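You operate a simulated robot arm through the tools that you are given. There is no shell and no other tool. Be economical: measure what you need, move in short steps, check, and stop when the job is done.

The job below is to be done with a simulated two-armed robot. You get a single attempt, and the scene is never put back.

Task
Fetch the can labelled "grease" from the open end of the drawer table and stand it on the top shelf of the teal rack. Then fetch the blue can labelled "oil" from the top of the holder table and set it on the top of the yellow table. Then screw the lid back on the blue flask. Then put two of the brackets from the top of the yellow table on the top of the slate cabinet. Then push the brackets drawer shut. Then take the purple sensor and leave it on the top of the drawer table. Then put the teal filter from the upper shelf of the narrow rack in the silver tray. Then fetch the purple tensioner and set it on the orange board. Then put the green tensioner on the top of the side bench away on the shelf of the side bench. Then take the teal tray from the shelf of the side bench and leave it on the blue board. Do these in the order given. Set down upright: can, blue can, bracket, purple sensor, teal filter, purple tensioner, green tensioner.

It is judged by the outcome, as a careful person would: the job done as asked, and still so three seconds after it is handed in. It fails if anything else is knocked over, pushed out of place, dropped, spilled or broken. Lids that push on must go on centred and level and be pressed home; caps that screw on are set level and turned clockwise until they are tight.

Robot
Two 7-joint arms with fingered hands on one trunk, on a base that drives. Base frame: it is fixed to the floor where the robot stands at the start and does not move with it; the origin is under the middle of the robot, x ahead of it, y to its left, z up; the surface under the hand at the start is at about z = 82. Units: cm, degrees, N and s.
The left shoulder is at the start at [6.8, 17.4, 101.5], the right one opposite. With the tool pointing down near the work surface each hand reaches from about 32 to 76 cm from the robot's upright axis, wherever it stands, measured 20 degrees to its own side. Places, roughly: blue board (21x17x2 cm) [-90, 840, 80]; blue can [50, 50, 75]; blue flask (7x7x19 cm) [-20, 60, 70]; bracket (6x8x7 cm) [-30, 80, 70]; brackets drawer [60, -50, 90]; green tensioner (3x4x6 cm) [160, 950, 80]; grey can, teal can [50, 0, 75]; orange board (21x17x1 cm) [-90, 760, 80]; purple sensor (3x4x6 cm) [60, -160, 80]; purple tensioner (3x4x6 cm) [150, 950, 40]; shelf of the side bench [170, 970, 40]; silver tray (26x16x5 cm) [220, -280, 60]; teal filter (6x4x8 cm) [-160, -220, 130]; teal tray (15x11x4 cm) [170, 960, 40]; top of the drawer table [80, -50, 80]; top of the slate cabinet (54x16 cm) [48, -34, 100]; top of the yellow table [-30, 60, 70]; top shelf of the teal rack [-40, -440, 140]. Payload 3.8 kg a hand.
The tool frame of a hand sits at the grasp point between the pads (the TCP): z along the fingers, y along the line on which they close. The tips reach 2.6 cm beyond it. The gripper opens to 13.2 cm. The gripper's body begins 7.3 cm behind the TCP. The gripper is a hand of 3 fingers: y runs from the thumb to the fingers, the wrist lies at [0, 0, -22.4] in the tool frame, and closing takes about 1.5 s.
Orientation is that of the tool frame in the base frame, as a unit quaternion [w, x, y, z]. With the fingers straight down and closing along the base's y, the tool's x points along the base's -x, its y along +y and its z along -z.

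Tools
- The arms move only by the tool play_rows. It takes "left_deltas", "right_deltas" or both (then of equal length, played together; a hand with none holds still); each is a list that holds one entry, the list of rows, each a list of 7 numbers: the shift along the base's x, y, z in units of 250 mm (1.0 is 250 mm), then the turn, a rotation vector about the base's x, y, z in units of 45 degrees (1.0 is 45 degrees), then the finger opening in cm, from 0 to 13.2. In form: [[[dx, dy, dz, ax, ay, az, grip], ...]]. A call has 1 to 20 rows; each row is the pose to reach, as a shift and turn from the pose commanded when the call began. A call with a number of a shift or a turn outside -1 to 1 is refused whole. A row lasts 0.2 s, in which the tool goes at most 5 cm and 8.6 degrees; a call with a longer step from one row to the next is refused whole, and so is a gripper value outside its range. A pose out of reach is approached as far as the arm can. The call stops where the force on the tool passes 40 N (or 10 N more than at its start, if that is more) or the arm is blocked; 0.2 s more then pass. Each finger travels about 10.8 cm/s and halts on what it meets, pressing with about 22 N; the grip force reading is that of the motor and also rises with nothing between the fingers. The clock runs only during rows and for 0.2 s after the last one: add rows that repeat a pose to give the fingers time. It gives the time, the measured TCP pose, the force on the tool (base axes), the opening and the grip force at its end, in the units of the frame above (readings bear some noise), with the torque about the TCP (base axes, N m) and any sound that the robot's microphone picked up.
- Cameras (640 x 400 px; columns grow to the right, rows downward): "scene" is now at [14.72, 5.51, 94.27]; the picture's right is [0.68, -0.73, 0.00], its down [0.16, 0.15, -0.98] and it looks along [0.71, 0.67, 0.22] (base axes); focal length 214 px, centre (320, 200). "left" rides on the left gripper at [-6.2, 0.3, -9.2] in its tool frame; the picture's right is [-0.05, -1.00, 0.00], its down [0.83, -0.04, -0.56] and it looks along [0.55, -0.03, 0.83] (tool axes); focal length 230 px, centre (320, 200). "right" rides on the right gripper at [6.1, 0.3, -9.2] in its tool frame; the picture's right is [-0.05, 1.00, 0.00], its down [-0.83, -0.04, -0.55] and it looks along [-0.55, -0.03, 0.83] (tool axes); focal length 230 px, centre (320, 200). There is no depth. A picture from a camera that has moved, and an enlarged one, comes with that camera's place and axes in the base frame and with its lens.
- camera(camera): a new picture of that camera. No time passes.
- raise_lower(by): slides the trunk up (or, below 0, down) by that many cm; the arms and the scene camera ride with it, the base frame stays. It gives what a move gives, with no picture.
- steer(legs): drives the robot by 1 to 6 legs, each [ahead, left, turn to the left] in cm, cm and degrees, along the robot's own axes; the way and the turn of a leg run together, so that a leg with both is an arc; at most 150 cm and 180 degrees a leg. The arms and the cameras ride along, it lands a little off, and it stops where it bumps. It gives what a move gives.
- preshape(shape, hand): the hand has 3 fingers and takes this shape, open, in about a second: jaw (thumb against the fingers, like two jaws); tri (thumb and two fingers); tip (a fingertip pinch); poke (one finger out to press); point (the index stretched); flat (the hand flat); cup (the hand cupped); fist (a fist). The gripper value then closes the fingers along that shape, each until it touches; the sizes above hold for jaw. It gives what a move gives, with no picture.
- head_to(pan, tilt): turns the head with the scene camera to pan (to the left, within 60 degrees either way) and tilt (down, from -29 to 69), counted from straight ahead of the robot. It gives what a move gives.
- inspect(camera, box): a new picture of the part [left, top, right, bottom] of that camera's present view, enlarged. No time passes.
- job_done(): hands the job in; it is judged then, once.

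Work in short steps. Places have to be worked out from the pictures, the camera data and where the tool is seen: move nearer, look again, correct. Check each grasp and each placing, and mend what went wrong. You have 525 turns and 318 pictures in all, those below and enlarged ones among them. Open the grippers and draw the arms clear of the work before you hand the job in, unless the task says otherwise; then end with one line.

The tools are called after "Emit:" as name(argument=value, ...) on one line, values as JSON. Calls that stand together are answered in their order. play_rows: Moves the arms, as the interface text tells. Its arguments: {"type":"object","properties":{"left_deltas":{"type":"array","items":{"type":"array","items":{"type":"array","items":{"type":"number"}}}},"right_deltas":{"type":"array","items":{"type":"array","items":{"type":"array","items":{"type":"number"}}}}},"required":[]} The other tools are called the same way: raise_lower (by) slides the trunk up or down; preshape (shape, hand) gives the hand a shape; steer (legs) drives the base; head_to (pan, tilt) turns the head that bears the scene camera; camera (camera) takes a picture; inspect (camera, box) takes an enlarged picture of a part of a camera's view; job_done () hands the job in.

At the start:

```text
time: 0.0
left_ee_pos: [22.18, 29.82, 115.17]
left_ee_rot: [0.0, 0.0, 1.0, 0.0]
left_ft_force: [0.4, -0.8, 0.1]
left_wrist_torque: [0.04, 0.0, -0.01]
left_gripper_width: 13.19
left_grasp_force: 0.1
left_shape: jaw
right_ee_pos: [43.64, 5.34, 100.02]
right_ee_rot: [0.001, 0.0, 1.0, 0.0]
right_ft_force: [-0.1, -0.5, 0.2]
right_wrist_torque: [0.01, 0.02, -0.01]
right_gripper_width: 13.19
right_grasp_force: 0.1
right_shape: jaw
trunk travel left (down, up): [-32.5, 15.7]
robot x, y, heading: [0.24, 0.05, -0.2]
head pan, tilt: [43.0, -12.7]
```

scene: 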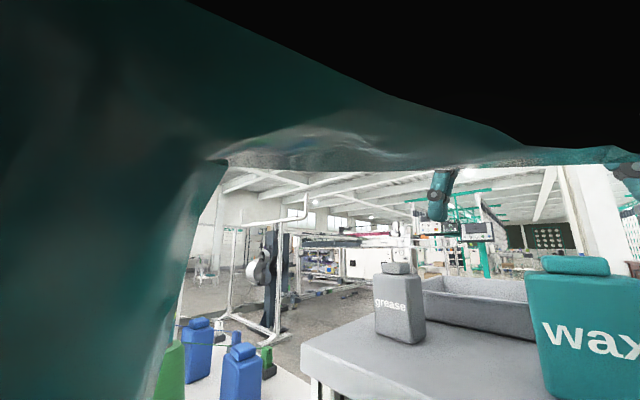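
right: 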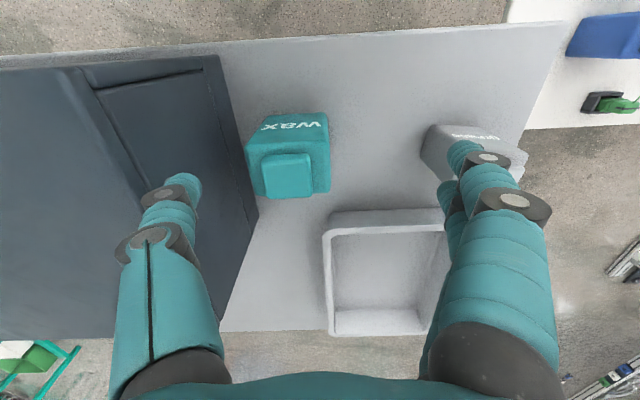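
left: 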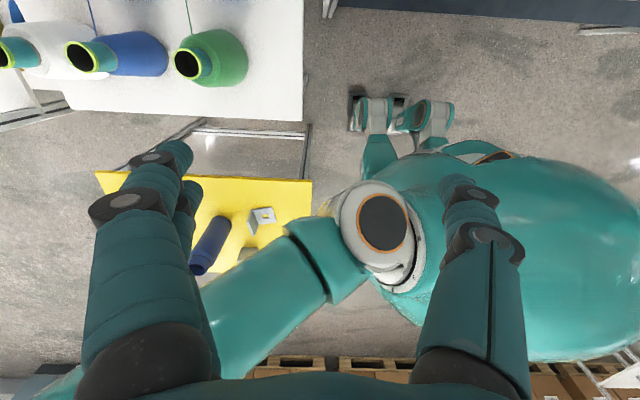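

I'll survey first: look straight ahead and down to see the drawer table.

Emit:
head_to(pan=0, tilt=25)

Emit:
camera(camera="scene")

Emit:
head_to(pan=-55, tilt=10)

Emit:
camera(camera="scene")

```text
time: 1.1
left_ee_pos: [22.2, 29.83, 115.16]
left_ee_rot: [0.0, 0.0, 1.0, 0.001]
left_ft_force: [0.0, 0.2, -0.3]
left_wrist_torque: [0.02, -0.02, -0.02]
left_gripper_width: 13.19
left_grasp_force: 0.0
left_shape: jaw
right_ee_pos: [43.62, 5.41, 99.99]
right_ee_rot: [0.0, 0.0, 1.0, -0.001]
right_ft_force: [0.1, -0.3, -0.1]
right_wrist_torque: [0.0, -0.07, 0.03]
right_gripper_width: 13.19
right_grasp_force: 0.0
right_shape: jaw
trunk travel left (down, up): [-32.5, 15.7]
robot x, y, heading: [0.23, -0.07, 0.2]
head pan, tilt: [0.0, 25.0]
```

```text
314 pictures are left
camera scene: at [17.92, -0.09, 88.32], right [0.0, -1.0, 0.0], down [-0.42, 0.0, -0.91], along [0.91, 0.0, -0.42], focal length 214 px, centre (320, 200)
```

scene: 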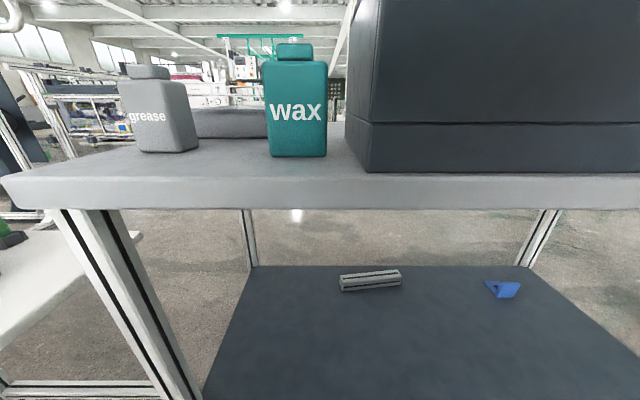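

```text
time: 2.3
left_ee_pos: [22.24, 29.74, 115.23]
left_ee_rot: [0.0, 0.001, 1.0, -0.001]
left_ft_force: [0.8, 0.0, -0.2]
left_wrist_torque: [0.04, -0.02, 0.02]
left_gripper_width: 13.18
left_grasp_force: 0.0
left_shape: jaw
right_ee_pos: [43.58, 5.45, 100.07]
right_ee_rot: [0.001, 0.0, 1.0, 0.0]
right_ft_force: [0.4, 0.5, -0.8]
right_wrist_torque: [-0.02, -0.01, 0.01]
right_gripper_width: 13.21
right_grasp_force: 0.2
right_shape: jaw
trunk travel left (down, up): [-32.5, 15.7]
robot x, y, heading: [-0.27, -0.19, -0.1]
head pan, tilt: [-55.0, 10.0]
```

```text
313 pictures are left
camera scene: at [14.05, -7.71, 90.75], right [-0.82, -0.57, 0.0], down [-0.1, 0.14, -0.98], along [0.57, -0.81, -0.17], focal length 214 px, centre (320, 200)
```

scene: 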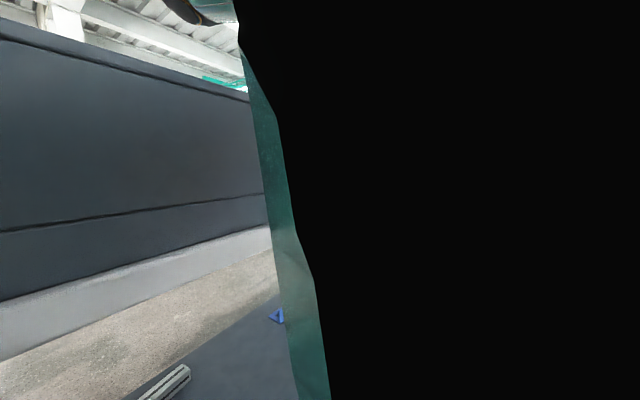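

The grease can is around (48, 19.5) on the table's left end. I move the right hand aside and bring the left hand above the can to look at it.

Emit:
play_rows(left_deltas=[[[0, 0, 0, 0, 0, 0, 13.2], [0, 0, 0, 0, 0, 0, 13.2], [0.1, -0.05, 0.02, 0, 0, 0, 13.2], [0.25, -0.12, 0.04, 0, 0, 0, 13.2], [0.4, -0.18, 0.06, 0, 0, 0, 13.2], [0.55, -0.25, 0.08, 0, 0, 0, 13.2], [0.7, -0.3, 0.08, 0, 0, 0, 13.2], [0.8, -0.36, 0.08, 0, 0, 0, 13.2], [0.8, -0.36, 0.08, 0, 0, 0, 13.2]]], right_deltas=[[[0, -0.1, 0.1, 0, 0, 0, 13.2], [0, -0.2, 0.2, 0, 0, 0, 13.2], [-0.05, -0.35, 0.3, 0, 0, 0, 13.2], [-0.1, -0.5, 0.4, 0, 0, 0, 13.2], [-0.2, -0.6, 0.5, 0, 0, 0, 13.2], [-0.3, -0.7, 0.55, 0, 0, 0, 13.2], [-0.4, -0.8, 0.6, 0, 0, 0, 13.2], [-0.5, -0.8, 0.6, 0, 0, 0, 13.2], [-0.5, -0.8, 0.6, 0, 0, 0, 13.2]]])

Emit:
camera(camera="left")

Emit:
head_to(pan=20, tilt=15)

Emit:
camera(camera="scene")

```text
time: 4.3
left_ee_pos: [41.99, 21.4, 116.79]
left_ee_rot: [0.0, 0.0, 1.0, -0.001]
left_ft_force: [-0.8, -0.6, -0.2]
left_wrist_torque: [0.0, -0.02, 0.0]
left_gripper_width: 13.18
left_grasp_force: 0.1
left_shape: jaw
left hand out of reach, approached as far as the arm can: row 8, 9
right_ee_pos: [31.12, -14.55, 115.16]
right_ee_rot: [0.001, 0.001, 1.0, 0.0]
right_ft_force: [0.1, 0.3, 0.1]
right_wrist_torque: [0.02, -0.07, 0.0]
right_gripper_width: 13.19
right_grasp_force: 0.0
right_shape: jaw
trunk travel left (down, up): [-32.5, 15.7]
robot x, y, heading: [-0.06, 0.11, -0.1]
head pan, tilt: [-55.0, 10.0]
```

```text
312 pictures are left
camera left: at [48.19, 21.57, 126.16], right [0.05, -1.0, 0.0], down [-0.83, -0.04, 0.55], along [-0.55, -0.03, -0.83], focal length 230 px, centre (320, 200)
```

left: 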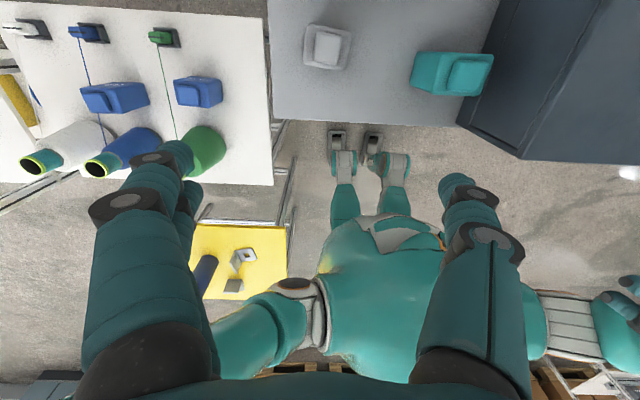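

```text
time: 5.8
left_ee_pos: [42.11, 21.29, 116.72]
left_ee_rot: [0.001, 0.0, 1.0, -0.002]
left_ft_force: [0.0, -0.4, 0.5]
left_wrist_torque: [-0.03, 0.01, 0.01]
left_gripper_width: 13.19
left_grasp_force: 0.0
left_shape: jaw
right_ee_pos: [31.24, -14.44, 115.15]
right_ee_rot: [0.0, 0.0, 1.0, 0.0]
right_ft_force: [-0.2, -0.5, -0.8]
right_wrist_torque: [0.01, -0.02, 0.03]
right_gripper_width: 13.19
right_grasp_force: 0.0
right_shape: jaw
trunk travel left (down, up): [-32.5, 15.7]
robot x, y, heading: [-0.04, -0.36, 0.2]
head pan, tilt: [20.0, 15.0]
```

```text
311 pictures are left
camera scene: at [17.49, 3.09, 89.94], right [0.34, -0.94, 0.0], down [-0.24, -0.09, -0.97], along [0.91, 0.33, -0.26], focal length 214 px, centre (320, 200)
```

scene: 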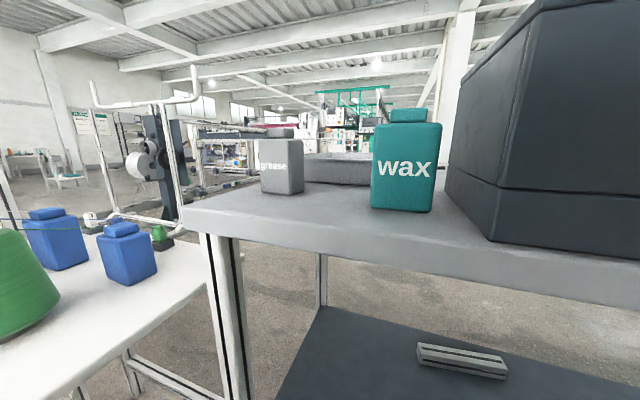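

From the left view the can's centre is about (48.4, 20.8), 6 cm square and 11 tall. I lower the hand over it to z≈101 and check.

Emit:
play_rows(left_deltas=[[[0, 0, -0.15, 0, 0, 0, 13.2], [0, 0, -0.3, 0, 0, 0, 13.2], [0.1, -0.01, -0.45, 0, 0, 0, 13.2], [0.2, -0.02, -0.6, 0, 0, 0, 13.2], [0.25, -0.02, -0.65, 0, 0, 0, 13.2], [0.25, -0.02, -0.65, 0, 0, 0, 13.2]]])

Emit:
camera(camera="left")

Emit:
camera(camera="scene")

```text
time: 7.2
left_ee_pos: [48.46, 20.62, 100.71]
left_ee_rot: [0.0, 0.0, 1.0, 0.0]
left_ft_force: [-0.4, -0.3, 0.4]
left_wrist_torque: [-0.03, -0.04, -0.01]
left_gripper_width: 13.2
left_grasp_force: 0.1
left_shape: jaw
right_ee_pos: [31.19, -14.42, 115.22]
right_ee_rot: [0.001, 0.0, 1.0, 0.001]
right_ft_force: [0.6, 0.0, -0.2]
right_wrist_torque: [0.01, 0.02, -0.02]
right_gripper_width: 13.18
right_grasp_force: 0.1
right_shape: jaw
trunk travel left (down, up): [-32.5, 15.7]
robot x, y, heading: [0.26, 0.23, -0.3]
head pan, tilt: [20.0, 15.0]
```

```text
310 pictures are left
camera left: at [54.59, 21.01, 109.94], right [0.05, -1.0, 0.0], down [-0.83, -0.04, 0.55], along [-0.55, -0.03, -0.83], focal length 230 px, centre (320, 200)
```

left: 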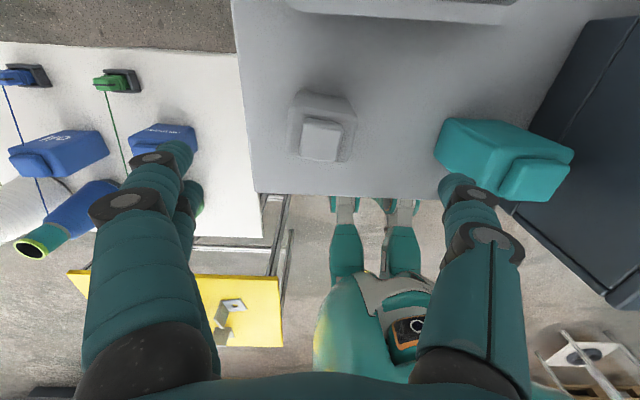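

```text
309 pictures are left
camera scene: at [17.48, 3.1, 89.94], right [0.34, -0.94, 0.0], down [-0.24, -0.09, -0.97], along [0.91, 0.33, -0.26], focal length 214 px, centre (320, 200)
```

scene: 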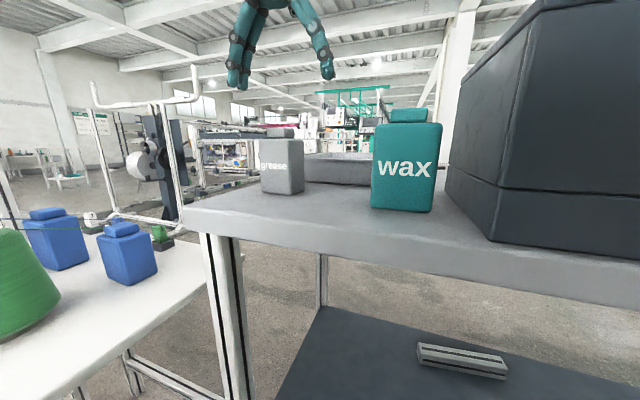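

The can sits at about (48.8, 20.7), centred between the fingers. I go down to z=88 and close.

Emit:
play_rows(left_deltas=[[[0.01, 0, -0.15, 0, 0, 0, 13.2], [0.01, 0, -0.3, 0, 0, 0, 13.2], [0.012, 0, -0.42, 0, 0, 0, 13.2], [0.012, 0, -0.508, 0, 0, 0, 13.2], [0.012, 0, -0.508, 0, 0, 0, 10], [0.012, 0, -0.508, 0, 0, 0, 7], [0.012, 0, -0.508, 0, 0, 0, 4], [0.012, 0, -0.508, 0, 0, 0, 4], [0.012, 0, -0.508, 0, 0, 0, 4], [0.012, 0, -0.508, 0, 0, 0, 4]]])

Emit:
camera(camera="scene")

```text
time: 9.4
left_ee_pos: [48.54, 20.86, 87.99]
left_ee_rot: [0.001, 0.0, 1.0, 0.0]
left_ft_force: [-0.4, -0.1, 0.0]
left_wrist_torque: [-0.02, 0.02, -0.01]
left_gripper_width: 5.44
left_grasp_force: 21.7
left_shape: jaw
right_ee_pos: [31.21, -14.51, 115.27]
right_ee_rot: [0.0, 0.0, 1.0, 0.0]
right_ft_force: [-0.3, 0.7, 0.6]
right_wrist_torque: [0.03, -0.02, -0.03]
right_gripper_width: 13.2
right_grasp_force: 0.0
right_shape: jaw
trunk travel left (down, up): [-32.5, 15.7]
robot x, y, heading: [0.17, -0.24, -0.1]
head pan, tilt: [20.0, 15.0]
```

```text
308 pictures are left
camera scene: at [17.49, 3.1, 89.93], right [0.34, -0.94, 0.0], down [-0.24, -0.09, -0.97], along [0.91, 0.33, -0.26], focal length 214 px, centre (320, 200)
```

scene: 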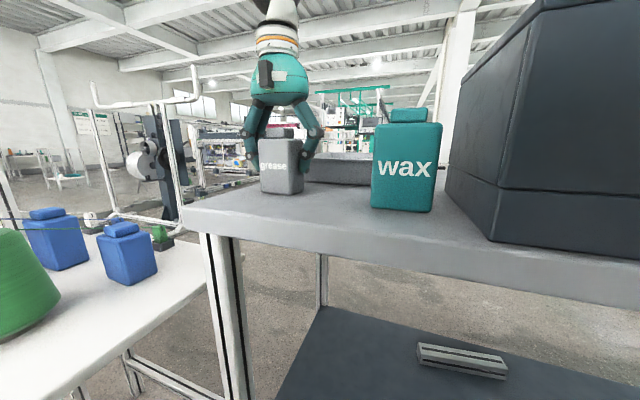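

Grip holds at 5.4 cm. I lift and draw it back towards me.

Emit:
play_rows(left_deltas=[[[0, 0, 0.15, 0, 0, 0, 4], [0, 0, 0.3, 0, 0, 0, 4], [0, 0, 0.45, 0, 0, 0, 4], [-0.1, 0, 0.6, 0, 0, 0, 4], [-0.2, 0, 0.7, 0, 0, 0, 4], [-0.35, 0, 0.75, 0, 0, 0, 4], [-0.5, 0, 0.8, 0, 0, 0, 4], [-0.6, 0, 0.8, 0, 0, 0, 4], [-0.6, 0, 0.8, 0, 0, 0, 4]]])

Emit:
head_to(pan=-58, tilt=15)

Emit:
camera(camera="scene")

Emit:
camera(camera="right")

```text
time: 11.4
left_ee_pos: [33.64, 20.68, 107.65]
left_ee_rot: [0.001, 0.0, 1.0, 0.0]
left_ft_force: [-0.4, 0.8, -2.6]
left_wrist_torque: [-0.02, -0.02, 0.02]
left_gripper_width: 5.41
left_grasp_force: 22.4
left_shape: jaw
right_ee_pos: [31.21, -14.49, 115.05]
right_ee_rot: [-0.001, -0.001, 1.0, 0.0]
right_ft_force: [-0.5, 0.3, 0.2]
right_wrist_torque: [0.01, 0.01, -0.01]
right_gripper_width: 13.18
right_grasp_force: 0.0
right_shape: jaw
trunk travel left (down, up): [-32.5, 15.7]
robot x, y, heading: [-0.08, -0.09, 0.0]
head pan, tilt: [20.0, 15.0]
```

```text
time: 12.9
left_ee_pos: [33.58, 20.72, 107.68]
left_ee_rot: [0.0, 0.0, 1.0, 0.001]
left_ft_force: [-0.7, 0.0, -2.6]
left_wrist_torque: [0.03, 0.04, 0.04]
left_gripper_width: 5.42
left_grasp_force: 21.6
left_shape: jaw
right_ee_pos: [31.25, -14.43, 115.14]
right_ee_rot: [0.0, 0.001, 1.0, 0.0]
right_ft_force: [0.5, -0.8, -0.2]
right_wrist_torque: [0.0, 0.02, 0.01]
right_gripper_width: 13.17
right_grasp_force: 0.1
right_shape: jaw
trunk travel left (down, up): [-32.5, 15.7]
robot x, y, heading: [-0.09, -0.07, 0.0]
head pan, tilt: [-58.0, 15.0]
```

```text
307 pictures are left
camera scene: at [13.67, -8.01, 89.94], right [-0.85, -0.53, 0.0], down [-0.14, 0.22, -0.97], along [0.51, -0.82, -0.26], focal length 214 px, centre (320, 200)
```

scene: 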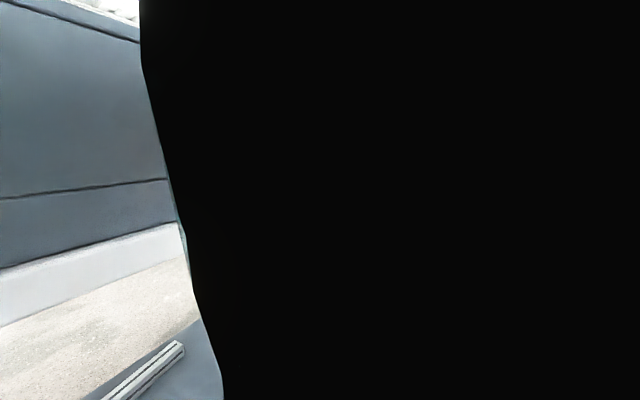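

```text
306 pictures are left
camera right: at [25.14, -14.02, 124.39], right [0.05, 1.0, 0.0], down [0.83, -0.04, 0.56], along [0.56, -0.03, -0.83], focal length 230 px, centre (320, 200)
```

right: 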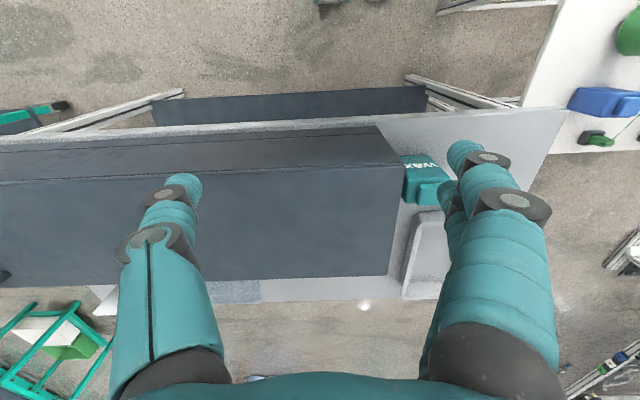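

The can is held (weight ~2.6 N). I raise the trunk for clearance and back off from the table a bit to gain room to turn.

Emit:
raise_lower(by=12)

Emit:
steer(legs=[[-30, -25, 0], [0, 0, -60]])

Emit:
head_to(pan=0, tilt=15)

Emit:
camera(camera="scene")

```text
time: 14.4
left_ee_pos: [33.72, 20.79, 119.64]
left_ee_rot: [-0.001, 0.0, 1.0, -0.001]
left_ft_force: [-0.4, 0.7, -2.8]
left_wrist_torque: [-0.02, 0.01, 0.0]
left_gripper_width: 5.44
left_grasp_force: 22.0
left_shape: jaw
right_ee_pos: [31.15, -14.62, 126.9]
right_ee_rot: [0.0, 0.0, 1.0, 0.0]
right_ft_force: [-0.6, 0.2, -1.3]
right_wrist_torque: [-0.01, 0.0, 0.02]
right_gripper_width: 13.18
right_grasp_force: 0.2
right_shape: jaw
trunk travel left (down, up): [-44.5, 3.7]
robot x, y, heading: [-0.02, -0.33, -0.2]
head pan, tilt: [-58.0, 15.0]
```

```text
time: 19.9
left_ee_pos: [3.95, -43.93, 119.86]
left_ee_rot: [0.0, 0.506, 0.863, 0.0]
left_ft_force: [0.3, -1.1, -3.3]
left_wrist_torque: [-0.01, 0.02, -0.02]
left_gripper_width: 5.43
left_grasp_force: 21.8
left_shape: jaw
right_ee_pos: [-27.99, -58.9, 127.1]
right_ee_rot: [0.001, 0.506, 0.862, 0.0]
right_ft_force: [1.2, 0.5, -0.3]
right_wrist_torque: [-0.01, 0.0, 0.01]
right_gripper_width: 13.15
right_grasp_force: 0.1
right_shape: jaw
trunk travel left (down, up): [-44.5, 3.7]
robot x, y, heading: [-30.44, -25.05, -60.7]
head pan, tilt: [-58.0, 15.0]
```

```text
time: 21.1
left_ee_pos: [3.95, -43.84, 119.87]
left_ee_rot: [0.0, 0.506, 0.862, 0.0]
left_ft_force: [0.3, -0.7, -2.3]
left_wrist_torque: [-0.02, -0.03, 0.05]
left_gripper_width: 5.4
left_grasp_force: 22.2
left_shape: jaw
right_ee_pos: [-28.12, -58.86, 127.04]
right_ee_rot: [0.0, 0.506, 0.862, 0.0]
right_ft_force: [0.2, 0.9, -0.4]
right_wrist_torque: [0.03, -0.04, 0.0]
right_gripper_width: 13.2
right_grasp_force: 0.2
right_shape: jaw
trunk travel left (down, up): [-44.5, 3.7]
robot x, y, heading: [-30.49, -24.6, -61.0]
head pan, tilt: [0.0, 15.0]
```

```text
305 pictures are left
camera scene: at [-20.92, -42.1, 104.1], right [-0.87, -0.49, 0.0], down [-0.13, 0.23, -0.97], along [0.47, -0.84, -0.26], focal length 214 px, centre (320, 200)
```

scene: 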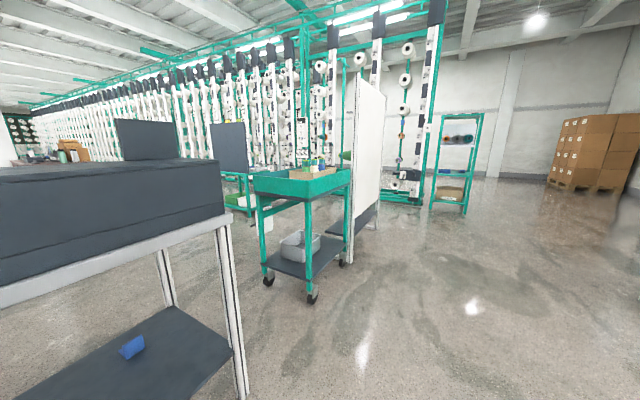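

The teal rack is visible straight beyond, with free floor along x≈-30. I turn to face it and drive nearer.

Emit:
steer(legs=[[0, 0, -29], [150, 0, 0], [130, 10, 0]])

Emit:
head_to(pan=0, tilt=-5)

Emit:
camera(camera="scene")

```text
time: 35.9
left_ee_pos: [-4.69, -335.37, 119.76]
left_ee_rot: [0.0, 0.72, 0.694, 0.001]
left_ft_force: [0.8, 0.9, -1.9]
left_wrist_torque: [-0.01, -0.02, 0.0]
left_gripper_width: 5.39
left_grasp_force: 21.5
left_shape: jaw
right_ee_pos: [-39.9, -331.53, 126.95]
right_ee_rot: [0.0, 0.72, 0.694, -0.001]
right_ft_force: [0.3, -0.4, 0.1]
right_wrist_torque: [0.01, -0.01, -0.01]
right_gripper_width: 13.16
right_grasp_force: 0.1
right_shape: jaw
trunk travel left (down, up): [-44.5, 3.7]
robot x, y, heading: [-23.92, -301.03, -92.1]
head pan, tilt: [0.0, 15.0]
```

```text
time: 36.8
left_ee_pos: [-4.59, -335.27, 119.93]
left_ee_rot: [0.0, 0.72, 0.694, 0.001]
left_ft_force: [-0.2, -0.7, -2.2]
left_wrist_torque: [-0.03, 0.0, -0.01]
left_gripper_width: 5.39
left_grasp_force: 21.9
left_shape: jaw
right_ee_pos: [-39.68, -331.44, 126.93]
right_ee_rot: [0.001, 0.72, 0.694, 0.001]
right_ft_force: [0.0, -0.6, 0.4]
right_wrist_torque: [0.0, 0.0, -0.06]
right_gripper_width: 13.2
right_grasp_force: 0.1
right_shape: jaw
trunk travel left (down, up): [-44.5, 3.7]
robot x, y, heading: [-24.22, -300.88, -92.2]
head pan, tilt: [0.0, -5.0]
```

```text
304 pictures are left
camera scene: at [-24.9, -320.37, 107.29], right [-1.0, 0.04, 0.0], down [0.0, -0.09, -1.0], along [-0.04, -1.0, 0.09], focal length 214 px, centre (320, 200)
```

scene: 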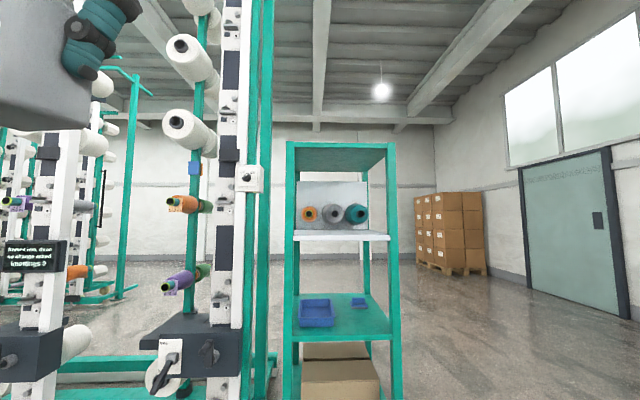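

The top shelf's front edge is near y≈-415, x from -63 to -15, above camera height. I raise the trunk and the right hand to look down on it with the right camera.

Emit:
raise_lower(by=3.5)

Emit:
play_rows(right_deltas=[[[0, 0, 0.15, 0, 0, 0, 13.2], [0, 0, 0.3, 0, 0, 0, 13.2], [0, 0, 0.45, 0, 0, 0, 13.2], [0, 0, 0.6, 0, 0, 0, 13.2], [0, 0, 0.75, 0, 0, 0, 13.2], [0, 0, 0.9, 0, 0, 0, 13.2], [0, 0, 0.9, 0, 0, 0, 13.2]]], left_deltas=[[[0, 0, 0.15, 0, 0, 0, 4], [0, 0, 0.3, 0, 0, 0, 4], [0, 0, 0.45, 0, 0, 0, 4], [0, 0, 0.6, 0, 0, 0, 4], [0, 0, 0.75, 0, 0, 0, 4], [0, 0, 0.9, 0, 0, 0, 4], [0, 0, 1.0, 0, 0, 0, 4]]])

Emit:
camera(camera="right")

```text
time: 37.5
left_ee_pos: [-4.61, -335.55, 123.18]
left_ee_rot: [-0.001, 0.72, 0.694, 0.001]
left_ft_force: [-1.0, -0.4, -2.2]
left_wrist_torque: [0.02, -0.02, 0.02]
left_gripper_width: 5.41
left_grasp_force: 22.2
left_shape: jaw
right_ee_pos: [-39.72, -331.69, 130.41]
right_ee_rot: [-0.001, 0.721, 0.693, 0.0]
right_ft_force: [0.6, -0.9, -0.4]
right_wrist_torque: [0.03, -0.02, 0.0]
right_gripper_width: 13.17
right_grasp_force: 0.0
right_shape: jaw
trunk travel left (down, up): [-48.0, 0.2]
robot x, y, heading: [-24.04, -301.13, -92.1]
head pan, tilt: [0.0, -5.0]
```

```text
time: 39.1
left_ee_pos: [-1.7, -331.56, 137.14]
left_ee_rot: [0.001, 0.719, 0.695, -0.001]
left_ft_force: [-0.2, -0.8, -2.9]
left_wrist_torque: [-0.01, 0.01, 0.01]
left_gripper_width: 5.38
left_grasp_force: 21.6
left_shape: jaw
left hand out of reach, approached as far as the arm can: row 3, 4, 5, 6, 7
right_ee_pos: [-39.47, -331.54, 144.21]
right_ee_rot: [0.003, 0.72, 0.694, -0.002]
right_ft_force: [0.4, 0.3, 0.5]
right_wrist_torque: [0.02, 0.0, -0.01]
right_gripper_width: 13.17
right_grasp_force: 0.0
right_shape: jaw
right hand out of reach, approached as far as the arm can: row 4, 5, 6, 7
trunk travel left (down, up): [-48.0, 0.2]
robot x, y, heading: [-23.98, -300.97, -92.2]
head pan, tilt: [0.0, -5.0]
```

```text
303 pictures are left
camera right: at [-38.91, -325.29, 153.37], right [1.0, -0.09, 0.0], down [-0.07, -0.83, 0.56], along [-0.05, -0.56, -0.83], focal length 230 px, centre (320, 200)
```

right: 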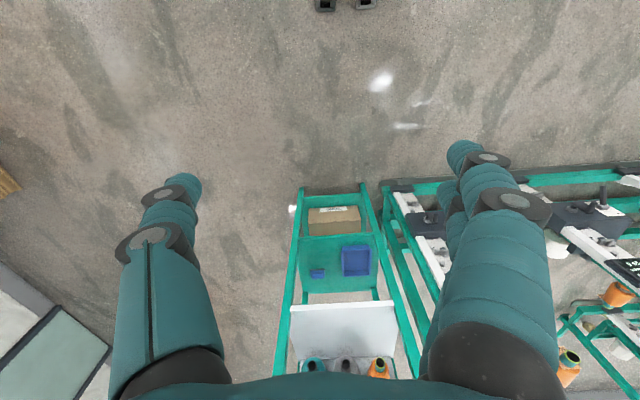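

Tool-down can't reach high enough for a 140 cm shelf: the limit is about 140. I need to hold the can from the side (horizontal hand), so I go back to the drawer table to set it down and regrasp.

Emit:
play_rows(right_deltas=[[[0, 0, -0.15, 0, 0, 0, 13.2], [0, 0, -0.3, 0, 0, 0, 13.2], [0, 0, -0.45, 0, 0, 0, 13.2], [0, 0, -0.55, 0, 0, 0, 13.2]]], left_deltas=[[[-0.03, -0.05, -0.15, 0, 0, 0, 4], [-0.08, -0.1, -0.3, 0, 0, 0, 4], [-0.1, -0.15, -0.45, 0, 0, 0, 4], [-0.1, -0.15, -0.55, 0, 0, 0, 4]]])

Emit:
steer(legs=[[-150, 0, 0], [-130, -16, 0], [0, 0, 92]])

Emit:
head_to(pan=15, tilt=20)

Emit:
camera(camera="scene")

```text
time: 40.1
left_ee_pos: [-3.97, -335.44, 123.32]
left_ee_rot: [0.001, 0.72, 0.694, 0.0]
left_ft_force: [0.1, 0.4, -1.8]
left_wrist_torque: [-0.01, 0.0, 0.02]
left_gripper_width: 5.41
left_grasp_force: 22.3
left_shape: jaw
right_ee_pos: [-39.08, -331.93, 130.75]
right_ee_rot: [0.001, 0.72, 0.693, 0.0]
right_ft_force: [0.2, -0.3, -0.3]
right_wrist_torque: [0.0, 0.04, -0.02]
right_gripper_width: 13.19
right_grasp_force: 0.1
right_shape: jaw
trunk travel left (down, up): [-48.0, 0.2]
robot x, y, heading: [-24.43, -301.08, -92.0]
head pan, tilt: [0.0, -5.0]
```

```text
time: 57.5
left_ee_pos: [5.84, -1.53, 123.41]
left_ee_rot: [0.0, 0.013, 1.0, 0.0]
left_ft_force: [0.1, 0.5, -2.9]
left_wrist_torque: [0.01, -0.03, -0.01]
left_gripper_width: 5.38
left_grasp_force: 21.9
left_shape: jaw
right_ee_pos: [2.76, -36.69, 130.64]
right_ee_rot: [0.001, 0.013, 1.0, -0.001]
right_ft_force: [-0.1, -0.3, -1.1]
right_wrist_torque: [0.01, -0.02, -0.03]
right_gripper_width: 13.18
right_grasp_force: 0.3
right_shape: jaw
trunk travel left (down, up): [-48.0, 0.2]
robot x, y, heading: [-28.17, -22.25, -1.3]
head pan, tilt: [0.0, -5.0]
```

```text
time: 58.4
left_ee_pos: [5.91, -1.59, 123.32]
left_ee_rot: [0.0, 0.013, 1.0, 0.001]
left_ft_force: [-0.4, 1.1, -1.7]
left_wrist_torque: [0.01, -0.01, 0.01]
left_gripper_width: 5.41
left_grasp_force: 21.9
left_shape: jaw
right_ee_pos: [2.69, -36.71, 130.64]
right_ee_rot: [0.0, 0.012, 1.0, 0.0]
right_ft_force: [-0.5, 0.0, 0.2]
right_wrist_torque: [-0.01, 0.03, 0.0]
right_gripper_width: 13.17
right_grasp_force: 0.1
right_shape: jaw
trunk travel left (down, up): [-48.0, 0.2]
robot x, y, heading: [-28.56, -22.03, -1.6]
head pan, tilt: [15.0, 20.0]
```

```text
302 pictures are left
camera scene: at [-8.74, -20.25, 108.23], right [0.23, -0.97, 0.0], down [-0.33, -0.08, -0.94], along [0.91, 0.22, -0.34], focal length 214 px, centre (320, 200)
```

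scene: 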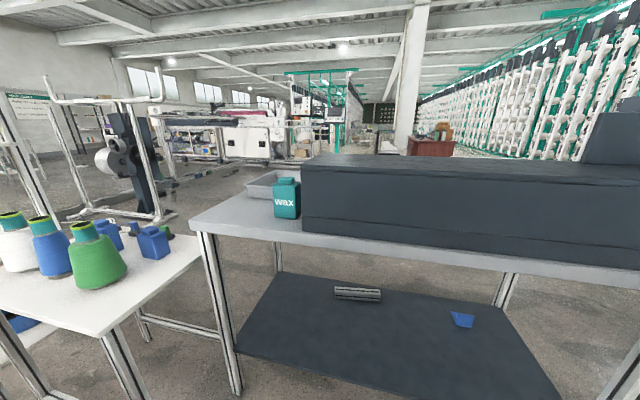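

I'll drive to about (-16, 0), keeping the trunk high.

Emit:
steer(legs=[[12, 22, 1.5]])

Emit:
camera(camera="left")

```text
time: 60.9
left_ee_pos: [17.5, 21.06, 123.35]
left_ee_rot: [0.001, -0.001, 1.0, 0.0]
left_ft_force: [0.0, 0.0, -3.1]
left_wrist_torque: [-0.01, 0.02, 0.0]
left_gripper_width: 5.42
left_grasp_force: 21.8
left_shape: jaw
right_ee_pos: [15.25, -14.22, 130.64]
right_ee_rot: [0.001, -0.001, 1.0, 0.0]
right_ft_force: [-0.1, 0.3, 0.1]
right_wrist_torque: [0.0, 0.03, 0.0]
right_gripper_width: 13.17
right_grasp_force: 0.1
right_shape: jaw
trunk travel left (down, up): [-48.0, 0.2]
robot x, y, heading: [-16.73, -0.64, 0.1]
head pan, tilt: [15.0, 20.0]
```

```text
301 pictures are left
camera left: at [23.58, 21.29, 132.66], right [0.05, -1.0, 0.0], down [-0.83, -0.04, 0.55], along [-0.55, -0.03, -0.83], focal length 230 px, centre (320, 200)
```

left: 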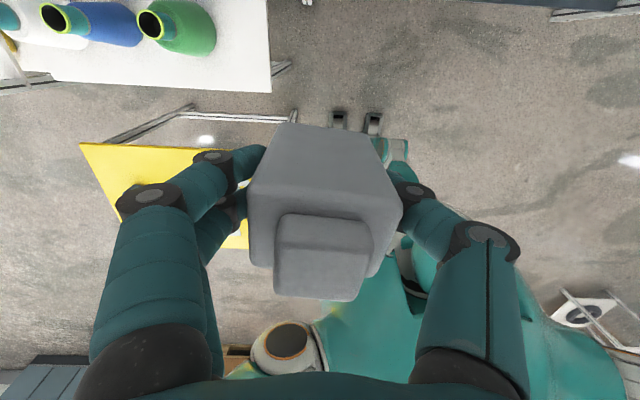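

First leg: extend and lower toward the table spot (44, 20.7).

Emit:
play_rows(left_deltas=[[[0.12, 0, -0.12, 0, 0, 0, 4], [0.25, 0, -0.24, 0, 0, 0, 4], [0.37, 0, -0.36, 0, 0, 0, 4], [0.5, 0, -0.46, 0, 0, 0, 4], [0.65, 0, -0.56, 0, 0, 0, 4], [0.8, 0, -0.66, 0, 0, 0, 4], [0.95, 0, -0.76, 0, 0, 0, 4], [1.0, 0, -0.9, 0, 0, 0, 4], [1.0, 0, -0.9, 0, 0, 0, 4]]])

Emit:
play_rows(left_deltas=[[[0.05, 0, -0.15, 0, 0, 0, 4], [0.06, -0.01, -0.3, 0, 0, 0, 4], [0.06, -0.01, -0.42, 0, 0, 0, 4], [0.06, -0.01, -0.46, 0, 0, 0, 4], [0.06, -0.01, -0.485, 0, 0, 0, 4], [0.06, -0.01, -0.505, 0, 0, 0, 4], [0.06, -0.01, -0.505, 0, 0, 0, 4]]])

Emit:
camera(camera="scene")

```text
time: 62.9
left_ee_pos: [30.52, 28.15, 103.68]
left_ee_rot: [0.0, -0.001, 1.0, -0.001]
left_ft_force: [-0.4, 1.0, -2.5]
left_wrist_torque: [0.03, -0.04, 0.02]
left_gripper_width: 5.4
left_grasp_force: 22.2
left_shape: jaw
left hand out of reach, approached as far as the arm can: row 3, 4, 5, 6, 7, 8, 9
right_ee_pos: [15.23, -14.29, 130.59]
right_ee_rot: [0.001, -0.001, 1.0, 0.0]
right_ft_force: [0.1, 0.6, -0.8]
right_wrist_torque: [-0.01, -0.01, 0.02]
right_gripper_width: 13.21
right_grasp_force: 0.1
right_shape: jaw
trunk travel left (down, up): [-48.0, 0.2]
robot x, y, heading: [-16.4, -0.28, -0.0]
head pan, tilt: [15.0, 20.0]
```

```text
time: 64.5
left_ee_pos: [28.01, 30.16, 94.43]
left_ee_rot: [0.001, 0.0, 1.0, -0.001]
left_ft_force: [-1.0, -0.3, -1.7]
left_wrist_torque: [-0.01, 0.0, -0.01]
left_gripper_width: 5.36
left_grasp_force: 22.0
left_shape: jaw
left hand out of reach, approached as far as the arm can: row 1, 2, 3, 4, 5, 6, 7
right_ee_pos: [15.18, -14.18, 130.59]
right_ee_rot: [0.001, -0.001, 1.0, 0.0]
right_ft_force: [-0.2, -0.3, 0.9]
right_wrist_torque: [0.02, 0.01, 0.02]
right_gripper_width: 13.2
right_grasp_force: 0.0
right_shape: jaw
trunk travel left (down, up): [-48.0, 0.2]
robot x, y, heading: [-16.4, -0.4, 0.3]
head pan, tilt: [15.0, 20.0]
```

```text
300 pictures are left
camera scene: at [3.36, 1.9, 108.22], right [0.26, -0.97, 0.0], down [-0.33, -0.09, -0.94], along [0.91, 0.24, -0.34], focal length 214 px, centre (320, 200)
```

scene: 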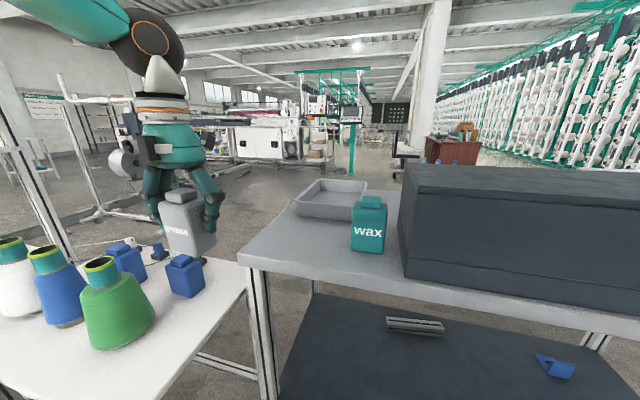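

The arm got into an awkward configuration with the trunk up. I bring the hand back inward and up, then lower the trunk.

Emit:
play_rows(left_deltas=[[[-0.05, -0.05, 0.15, 0, 0, 0, 4], [-0.1, -0.1, 0.3, 0, 0, 0, 4], [-0.2, -0.2, 0.45, 0, 0, 0, 4], [-0.3, -0.3, 0.6, 0, 0, 0, 4], [-0.38, -0.36, 0.75, 0, 0, 0, 4], [-0.38, -0.36, 0.9, 0, 0, 0, 4], [-0.38, -0.36, 0.9, 0, 0, 0, 4]]])

Emit:
raise_lower(by=-15.5)

Emit:
camera(camera="scene")

```text
refused: row 3 steps farther than a row can; nothing moved
```

```text
time: 66.3
left_ee_pos: [28.08, 30.2, 78.51]
left_ee_rot: [0.0, -0.001, 1.0, 0.0]
left_ft_force: [0.8, -0.1, -2.0]
left_wrist_torque: [-0.02, -0.03, -0.01]
left_gripper_width: 5.4
left_grasp_force: 22.3
left_shape: jaw
right_ee_pos: [15.25, -14.25, 115.26]
right_ee_rot: [0.0, -0.001, 1.0, 0.001]
right_ft_force: [0.1, 0.3, 0.4]
right_wrist_torque: [0.02, 0.01, -0.02]
right_gripper_width: 13.19
right_grasp_force: 0.0
right_shape: jaw
trunk travel left (down, up): [-32.5, 15.7]
robot x, y, heading: [-16.13, -0.57, -0.1]
head pan, tilt: [15.0, 20.0]
```

```text
299 pictures are left
camera scene: at [1.37, 1.89, 89.12], right [0.26, -0.97, 0.0], down [-0.33, -0.09, -0.94], along [0.91, 0.24, -0.34], focal length 214 px, centre (320, 200)
```

scene: 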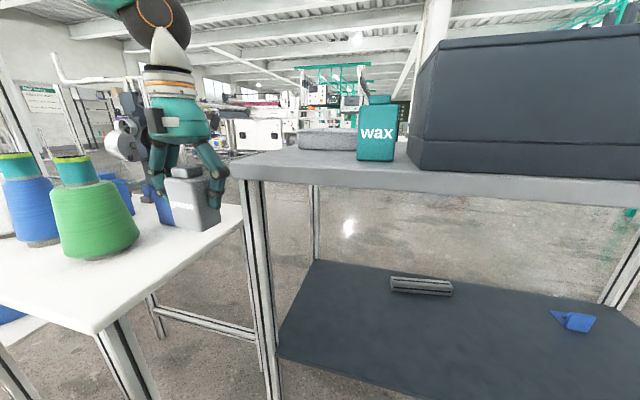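

The move was refused but the trunk lowered anyway; nothing touched (forces normal). I raise the hand straight up now with smaller steps.

Emit:
play_rows(left_deltas=[[[0, 0, 0.18, 0, 0, 0, 4], [0, 0, 0.36, 0, 0, 0, 4], [-0.05, -0.05, 0.5, 0, 0, 0, 4], [-0.1, -0.1, 0.65, 0, 0, 0, 4], [-0.15, -0.18, 0.8, 0, 0, 0, 4], [-0.2, -0.26, 0.92, 0, 0, 0, 4], [-0.25, -0.36, 1.0, 0, 0, 0, 4], [-0.25, -0.36, 1.0, 0, 0, 0, 4]]])

Emit:
camera(camera="scene")

```text
time: 68.1
left_ee_pos: [21.92, 21.51, 103.74]
left_ee_rot: [0.0, -0.001, 1.0, 0.001]
left_ft_force: [0.1, 0.0, -2.0]
left_wrist_torque: [-0.02, -0.05, -0.03]
left_gripper_width: 5.38
left_grasp_force: 22.1
left_shape: jaw
right_ee_pos: [15.31, -14.2, 115.22]
right_ee_rot: [0.001, -0.001, 1.0, 0.0]
right_ft_force: [0.5, 0.6, -0.4]
right_wrist_torque: [-0.01, -0.01, -0.03]
right_gripper_width: 13.16
right_grasp_force: 0.0
right_shape: jaw
trunk travel left (down, up): [-32.5, 15.7]
robot x, y, heading: [-16.38, -0.62, 0.4]
head pan, tilt: [15.0, 20.0]
```

```text
298 pictures are left
camera scene: at [1.39, 1.93, 89.12], right [0.26, -0.97, 0.0], down [-0.33, -0.09, -0.94], along [0.91, 0.24, -0.34], focal length 214 px, centre (320, 200)
```

scene: 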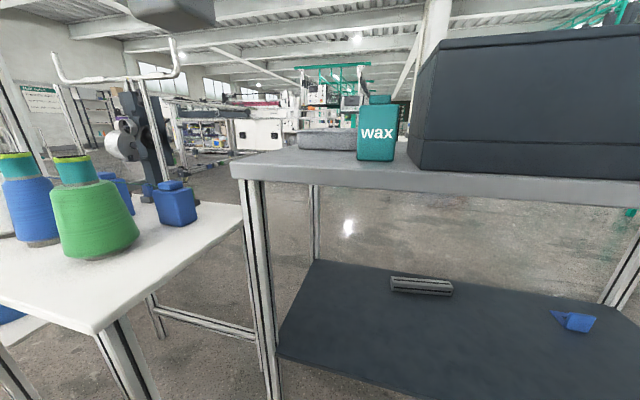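

Clear. Now I extend to (44, 20.7) above the table.

Emit:
play_rows(left_deltas=[[[0.12, 0, 0, 0, 0, 0, 4], [0.25, 0, 0, 0, 0, 0, 4], [0.4, 0, 0, 0, 0, 0, 4], [0.55, 0, 0, 0, 0, 0, 4], [0.7, -0.02, -0.02, 0, 0, 0, 4], [0.85, -0.03, -0.1, 0, 0, 0, 4], [0.88, -0.03, -0.2, 0, 0, 0, 4], [0.88, -0.03, -0.2, 0, 0, 0, 4]]])

```text
time: 69.9
left_ee_pos: [37.56, 24.85, 101.49]
left_ee_rot: [0.0, 0.0, 1.0, 0.0]
left_ft_force: [0.9, -0.2, -1.8]
left_wrist_torque: [0.02, 0.03, 0.01]
left_gripper_width: 5.4
left_grasp_force: 22.0
left_shape: jaw
left hand out of reach, approached as far as the arm can: row 4, 5, 6, 7, 8
right_ee_pos: [15.29, -14.27, 115.24]
right_ee_rot: [0.001, -0.001, 1.0, 0.0]
right_ft_force: [0.3, -0.5, -0.6]
right_wrist_torque: [-0.01, -0.01, -0.01]
right_gripper_width: 13.19
right_grasp_force: 0.1
right_shape: jaw
trunk travel left (down, up): [-32.5, 15.7]
robot x, y, heading: [-16.46, -0.31, -0.0]
head pan, tilt: [15.0, 20.0]
```

Reach is limited with the tool down at this height. I pull the hand in and drive forward 14 cm instead.

Emit:
play_rows(left_deltas=[[[-0.1, -0.03, 0.05, 0, 0, 0, 4], [-0.2, -0.1, 0.05, 0, 0, 0, 4], [-0.3, -0.16, 0.05, 0, 0, 0, 4], [-0.3, -0.16, 0.05, 0, 0, 0, 4]]])

Emit:
steer(legs=[[14, 0, 0]])

Emit:
camera(camera="scene")

```text
time: 70.9
left_ee_pos: [30.1, 20.63, 102.67]
left_ee_rot: [0.0, -0.001, 1.0, 0.0]
left_ft_force: [0.2, -0.4, -2.1]
left_wrist_torque: [0.0, 0.0, -0.01]
left_gripper_width: 5.38
left_grasp_force: 21.7
left_shape: jaw
right_ee_pos: [15.29, -14.2, 115.11]
right_ee_rot: [0.0, -0.001, 1.0, 0.0]
right_ft_force: [-0.4, 0.6, 0.0]
right_wrist_torque: [0.0, 0.01, -0.02]
right_gripper_width: 13.19
right_grasp_force: 0.0
right_shape: jaw
trunk travel left (down, up): [-32.5, 15.7]
robot x, y, heading: [-16.21, -0.46, 0.3]
head pan, tilt: [15.0, 20.0]
```

```text
time: 72.3
left_ee_pos: [44.32, 20.47, 102.63]
left_ee_rot: [-0.001, 0.0, 1.0, 0.001]
left_ft_force: [-0.3, -0.6, -2.3]
left_wrist_torque: [-0.01, -0.01, 0.04]
left_gripper_width: 5.38
left_grasp_force: 22.5
left_shape: jaw
right_ee_pos: [29.4, -14.25, 115.24]
right_ee_rot: [0.0, 0.001, 1.0, 0.0]
right_ft_force: [-0.2, -0.1, -0.4]
right_wrist_torque: [-0.04, 0.0, -0.02]
right_gripper_width: 13.21
right_grasp_force: 0.0
right_shape: jaw
trunk travel left (down, up): [-32.5, 15.7]
robot x, y, heading: [-2.38, -0.38, -0.1]
head pan, tilt: [15.0, 20.0]
```

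```text
297 pictures are left
camera scene: at [15.58, 1.83, 89.11], right [0.26, -0.97, 0.0], down [-0.33, -0.09, -0.94], along [0.91, 0.24, -0.34], focal length 214 px, centre (320, 200)
```

scene: 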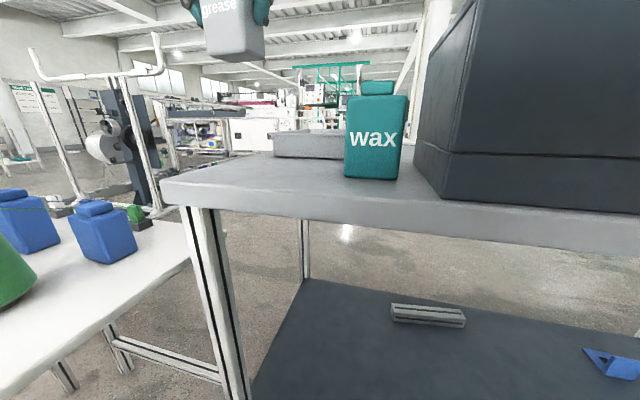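

Now lower the can to the table at (44.3, 20.5).

Emit:
play_rows(left_deltas=[[[0, 0, -0.15, 0, 0, 0, 4], [0, 0, -0.3, 0, 0, 0, 4], [0, 0, -0.43, 0, 0, 0, 4], [0, 0, -0.5, 0, 0, 0, 4], [0, 0, -0.54, 0, 0, 0, 4], [0, 0, -0.565, 0, 0, 0, 4], [0, 0, -0.585, 0, 0, 0, 4], [0, 0, -0.585, 0, 0, 0, 4]]])

Emit:
camera(camera="scene")

```text
time: 74.1
left_ee_pos: [44.22, 20.28, 88.13]
left_ee_rot: [0.0, 0.002, 1.0, 0.0]
left_ft_force: [0.8, 0.0, -2.1]
left_wrist_torque: [0.02, -0.02, 0.01]
left_gripper_width: 5.36
left_grasp_force: 22.2
left_shape: jaw
right_ee_pos: [29.33, -14.27, 115.24]
right_ee_rot: [0.001, 0.001, 1.0, -0.001]
right_ft_force: [0.1, -0.3, 0.2]
right_wrist_torque: [-0.02, 0.01, -0.03]
right_gripper_width: 13.19
right_grasp_force: 0.1
right_shape: jaw
trunk travel left (down, up): [-32.5, 15.7]
robot x, y, heading: [-2.1, -0.51, -0.1]
head pan, tilt: [15.0, 20.0]
```

```text
296 pictures are left
camera scene: at [15.52, 1.83, 89.12], right [0.26, -0.97, 0.0], down [-0.33, -0.09, -0.94], along [0.91, 0.24, -0.34], focal length 214 px, centre (320, 200)
```

scene: 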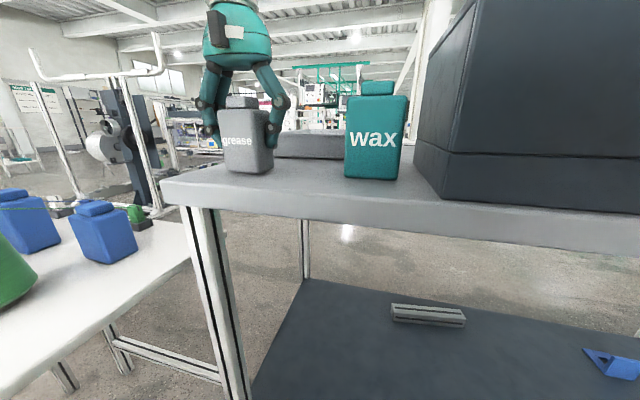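

Still hanging (2.1 N). I lower a few mm more until the weight leaves.

Emit:
play_rows(left_deltas=[[[0, 0, -0.006, 0, 0, 0, 4], [0, 0, -0.012, 0, 0, 0, 4], [0, 0, -0.018, 0, 0, 0, 4], [0, 0, -0.018, 0, 0, 0, 4]]])

```text
time: 75.1
left_ee_pos: [44.23, 20.51, 87.85]
left_ee_rot: [0.003, 0.001, 1.0, -0.001]
left_ft_force: [3.1, 0.3, 16.8]
left_wrist_torque: [0.03, -0.02, 0.0]
left_gripper_width: 5.4
left_grasp_force: 21.9
left_shape: jaw
right_ee_pos: [29.17, -14.36, 115.09]
right_ee_rot: [0.001, 0.002, 1.0, 0.0]
right_ft_force: [-0.3, -0.5, 0.2]
right_wrist_torque: [0.01, -0.02, -0.03]
right_gripper_width: 13.18
right_grasp_force: 0.0
right_shape: jaw
trunk travel left (down, up): [-32.5, 15.7]
robot x, y, heading: [-1.89, -0.45, -0.1]
head pan, tilt: [15.0, 20.0]
```

Contact made. I open and lift off.

Emit:
play_rows(left_deltas=[[[0, 0, 0.01, 0, 0, 0, 7], [0, 0, 0.01, 0, 0, 0, 10], [0, 0, 0.01, 0, 0, 0, 13.2], [0, 0, 0.01, 0, 0, 0, 13.2], [0, 0, 0.01, 0, 0, 0, 13.2], [0, 0, 0.15, 0, 0, 0, 13.2], [0, 0, 0.3, 0, 0, 0, 13.2], [0, 0, 0.45, 0, 0, 0, 13.2], [0, 0, 0.6, 0, 0, 0, 13.2], [-0.12, 0, 0.6, 0, 0, 0, 13.2], [-0.25, 0, 0.6, 0, 0, 0, 13.2], [-0.4, 0, 0.6, 0, 0, 0, 13.2], [-0.55, 0, 0.6, 0, 0, 0, 13.2], [-0.55, 0, 0.6, 0, 0, 0, 13.2]]])

Emit:
steer(legs=[[-16, 0, 0]])

Emit:
play_rows(left_deltas=[[[0, 0, 0, 0, -0.18, 0, 13.2], [0, 0, 0, 0, -0.36, 0, 13.2], [0, 0, 0, 0, -0.54, 0, 13.2], [0, 0, 0, 0, -0.72, 0, 13.2], [0, 0, 0, 0, -0.9, 0, 13.2], [0, 0, 0, 0, -1.0, 0, 13.2], [0, 0, 0, 0, -1.0, 0, 13.2]]])

Emit:
camera(camera="scene")

```text
time: 78.1
left_ee_pos: [30.46, 20.41, 102.49]
left_ee_rot: [0.0, 0.001, 1.0, 0.0]
left_ft_force: [0.5, 0.5, -0.4]
left_wrist_torque: [0.0, -0.01, 0.02]
left_gripper_width: 13.16
left_grasp_force: 0.0
left_shape: jaw
right_ee_pos: [29.46, -14.46, 115.22]
right_ee_rot: [0.001, 0.002, 1.0, 0.0]
right_ft_force: [0.4, -1.3, 1.0]
right_wrist_torque: [-0.02, 0.02, -0.01]
right_gripper_width: 13.19
right_grasp_force: 0.1
right_shape: jaw
trunk travel left (down, up): [-32.5, 15.7]
robot x, y, heading: [-2.23, -0.46, -0.0]
head pan, tilt: [15.0, 20.0]
```

```text
time: 79.5
left_ee_pos: [14.61, 20.48, 102.48]
left_ee_rot: [0.0, 0.0, 1.0, 0.0]
left_ft_force: [-0.5, 0.7, -0.1]
left_wrist_torque: [-0.02, -0.03, -0.02]
left_gripper_width: 13.2
left_grasp_force: 0.0
left_shape: jaw
right_ee_pos: [13.56, -14.28, 115.19]
right_ee_rot: [0.001, 0.0, 1.0, 0.0]
right_ft_force: [0.1, 0.4, -0.6]
right_wrist_torque: [0.01, -0.01, -0.01]
right_gripper_width: 13.19
right_grasp_force: 0.0
right_shape: jaw
trunk travel left (down, up): [-32.5, 15.7]
robot x, y, heading: [-17.95, -0.55, 0.1]
head pan, tilt: [15.0, 20.0]
```

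```text
time: 81.1
left_ee_pos: [17.21, 19.77, 106.99]
left_ee_rot: [0.383, 0.0, 0.924, 0.0]
left_ft_force: [-0.1, -0.1, 0.6]
left_wrist_torque: [-0.01, -0.04, -0.05]
left_gripper_width: 13.19
left_grasp_force: 0.0
left_shape: jaw
left hand out of reach, approached as far as the arm can: row 4, 5, 6, 7
right_ee_pos: [13.59, -14.26, 115.29]
right_ee_rot: [0.0, 0.0, 1.0, 0.001]
right_ft_force: [0.0, -0.1, -0.4]
right_wrist_torque: [0.02, -0.03, -0.02]
right_gripper_width: 13.19
right_grasp_force: 0.1
right_shape: jaw
trunk travel left (down, up): [-32.5, 15.7]
robot x, y, heading: [-17.79, -0.19, 0.3]
head pan, tilt: [15.0, 20.0]
```

```text
295 pictures are left
camera scene: at [-0.14, 1.88, 89.12], right [0.26, -0.97, 0.0], down [-0.33, -0.09, -0.94], along [0.91, 0.24, -0.34], focal length 214 px, centre (320, 200)
```

scene: 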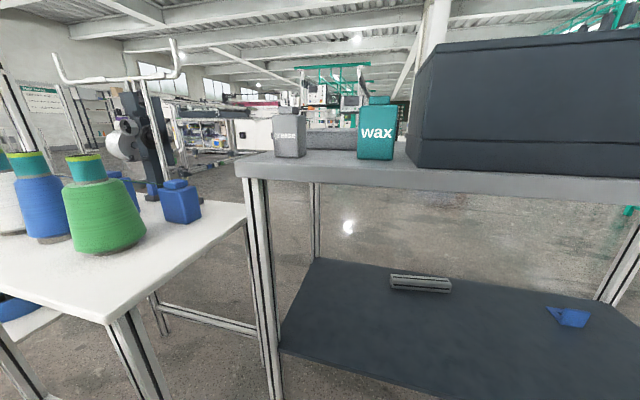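

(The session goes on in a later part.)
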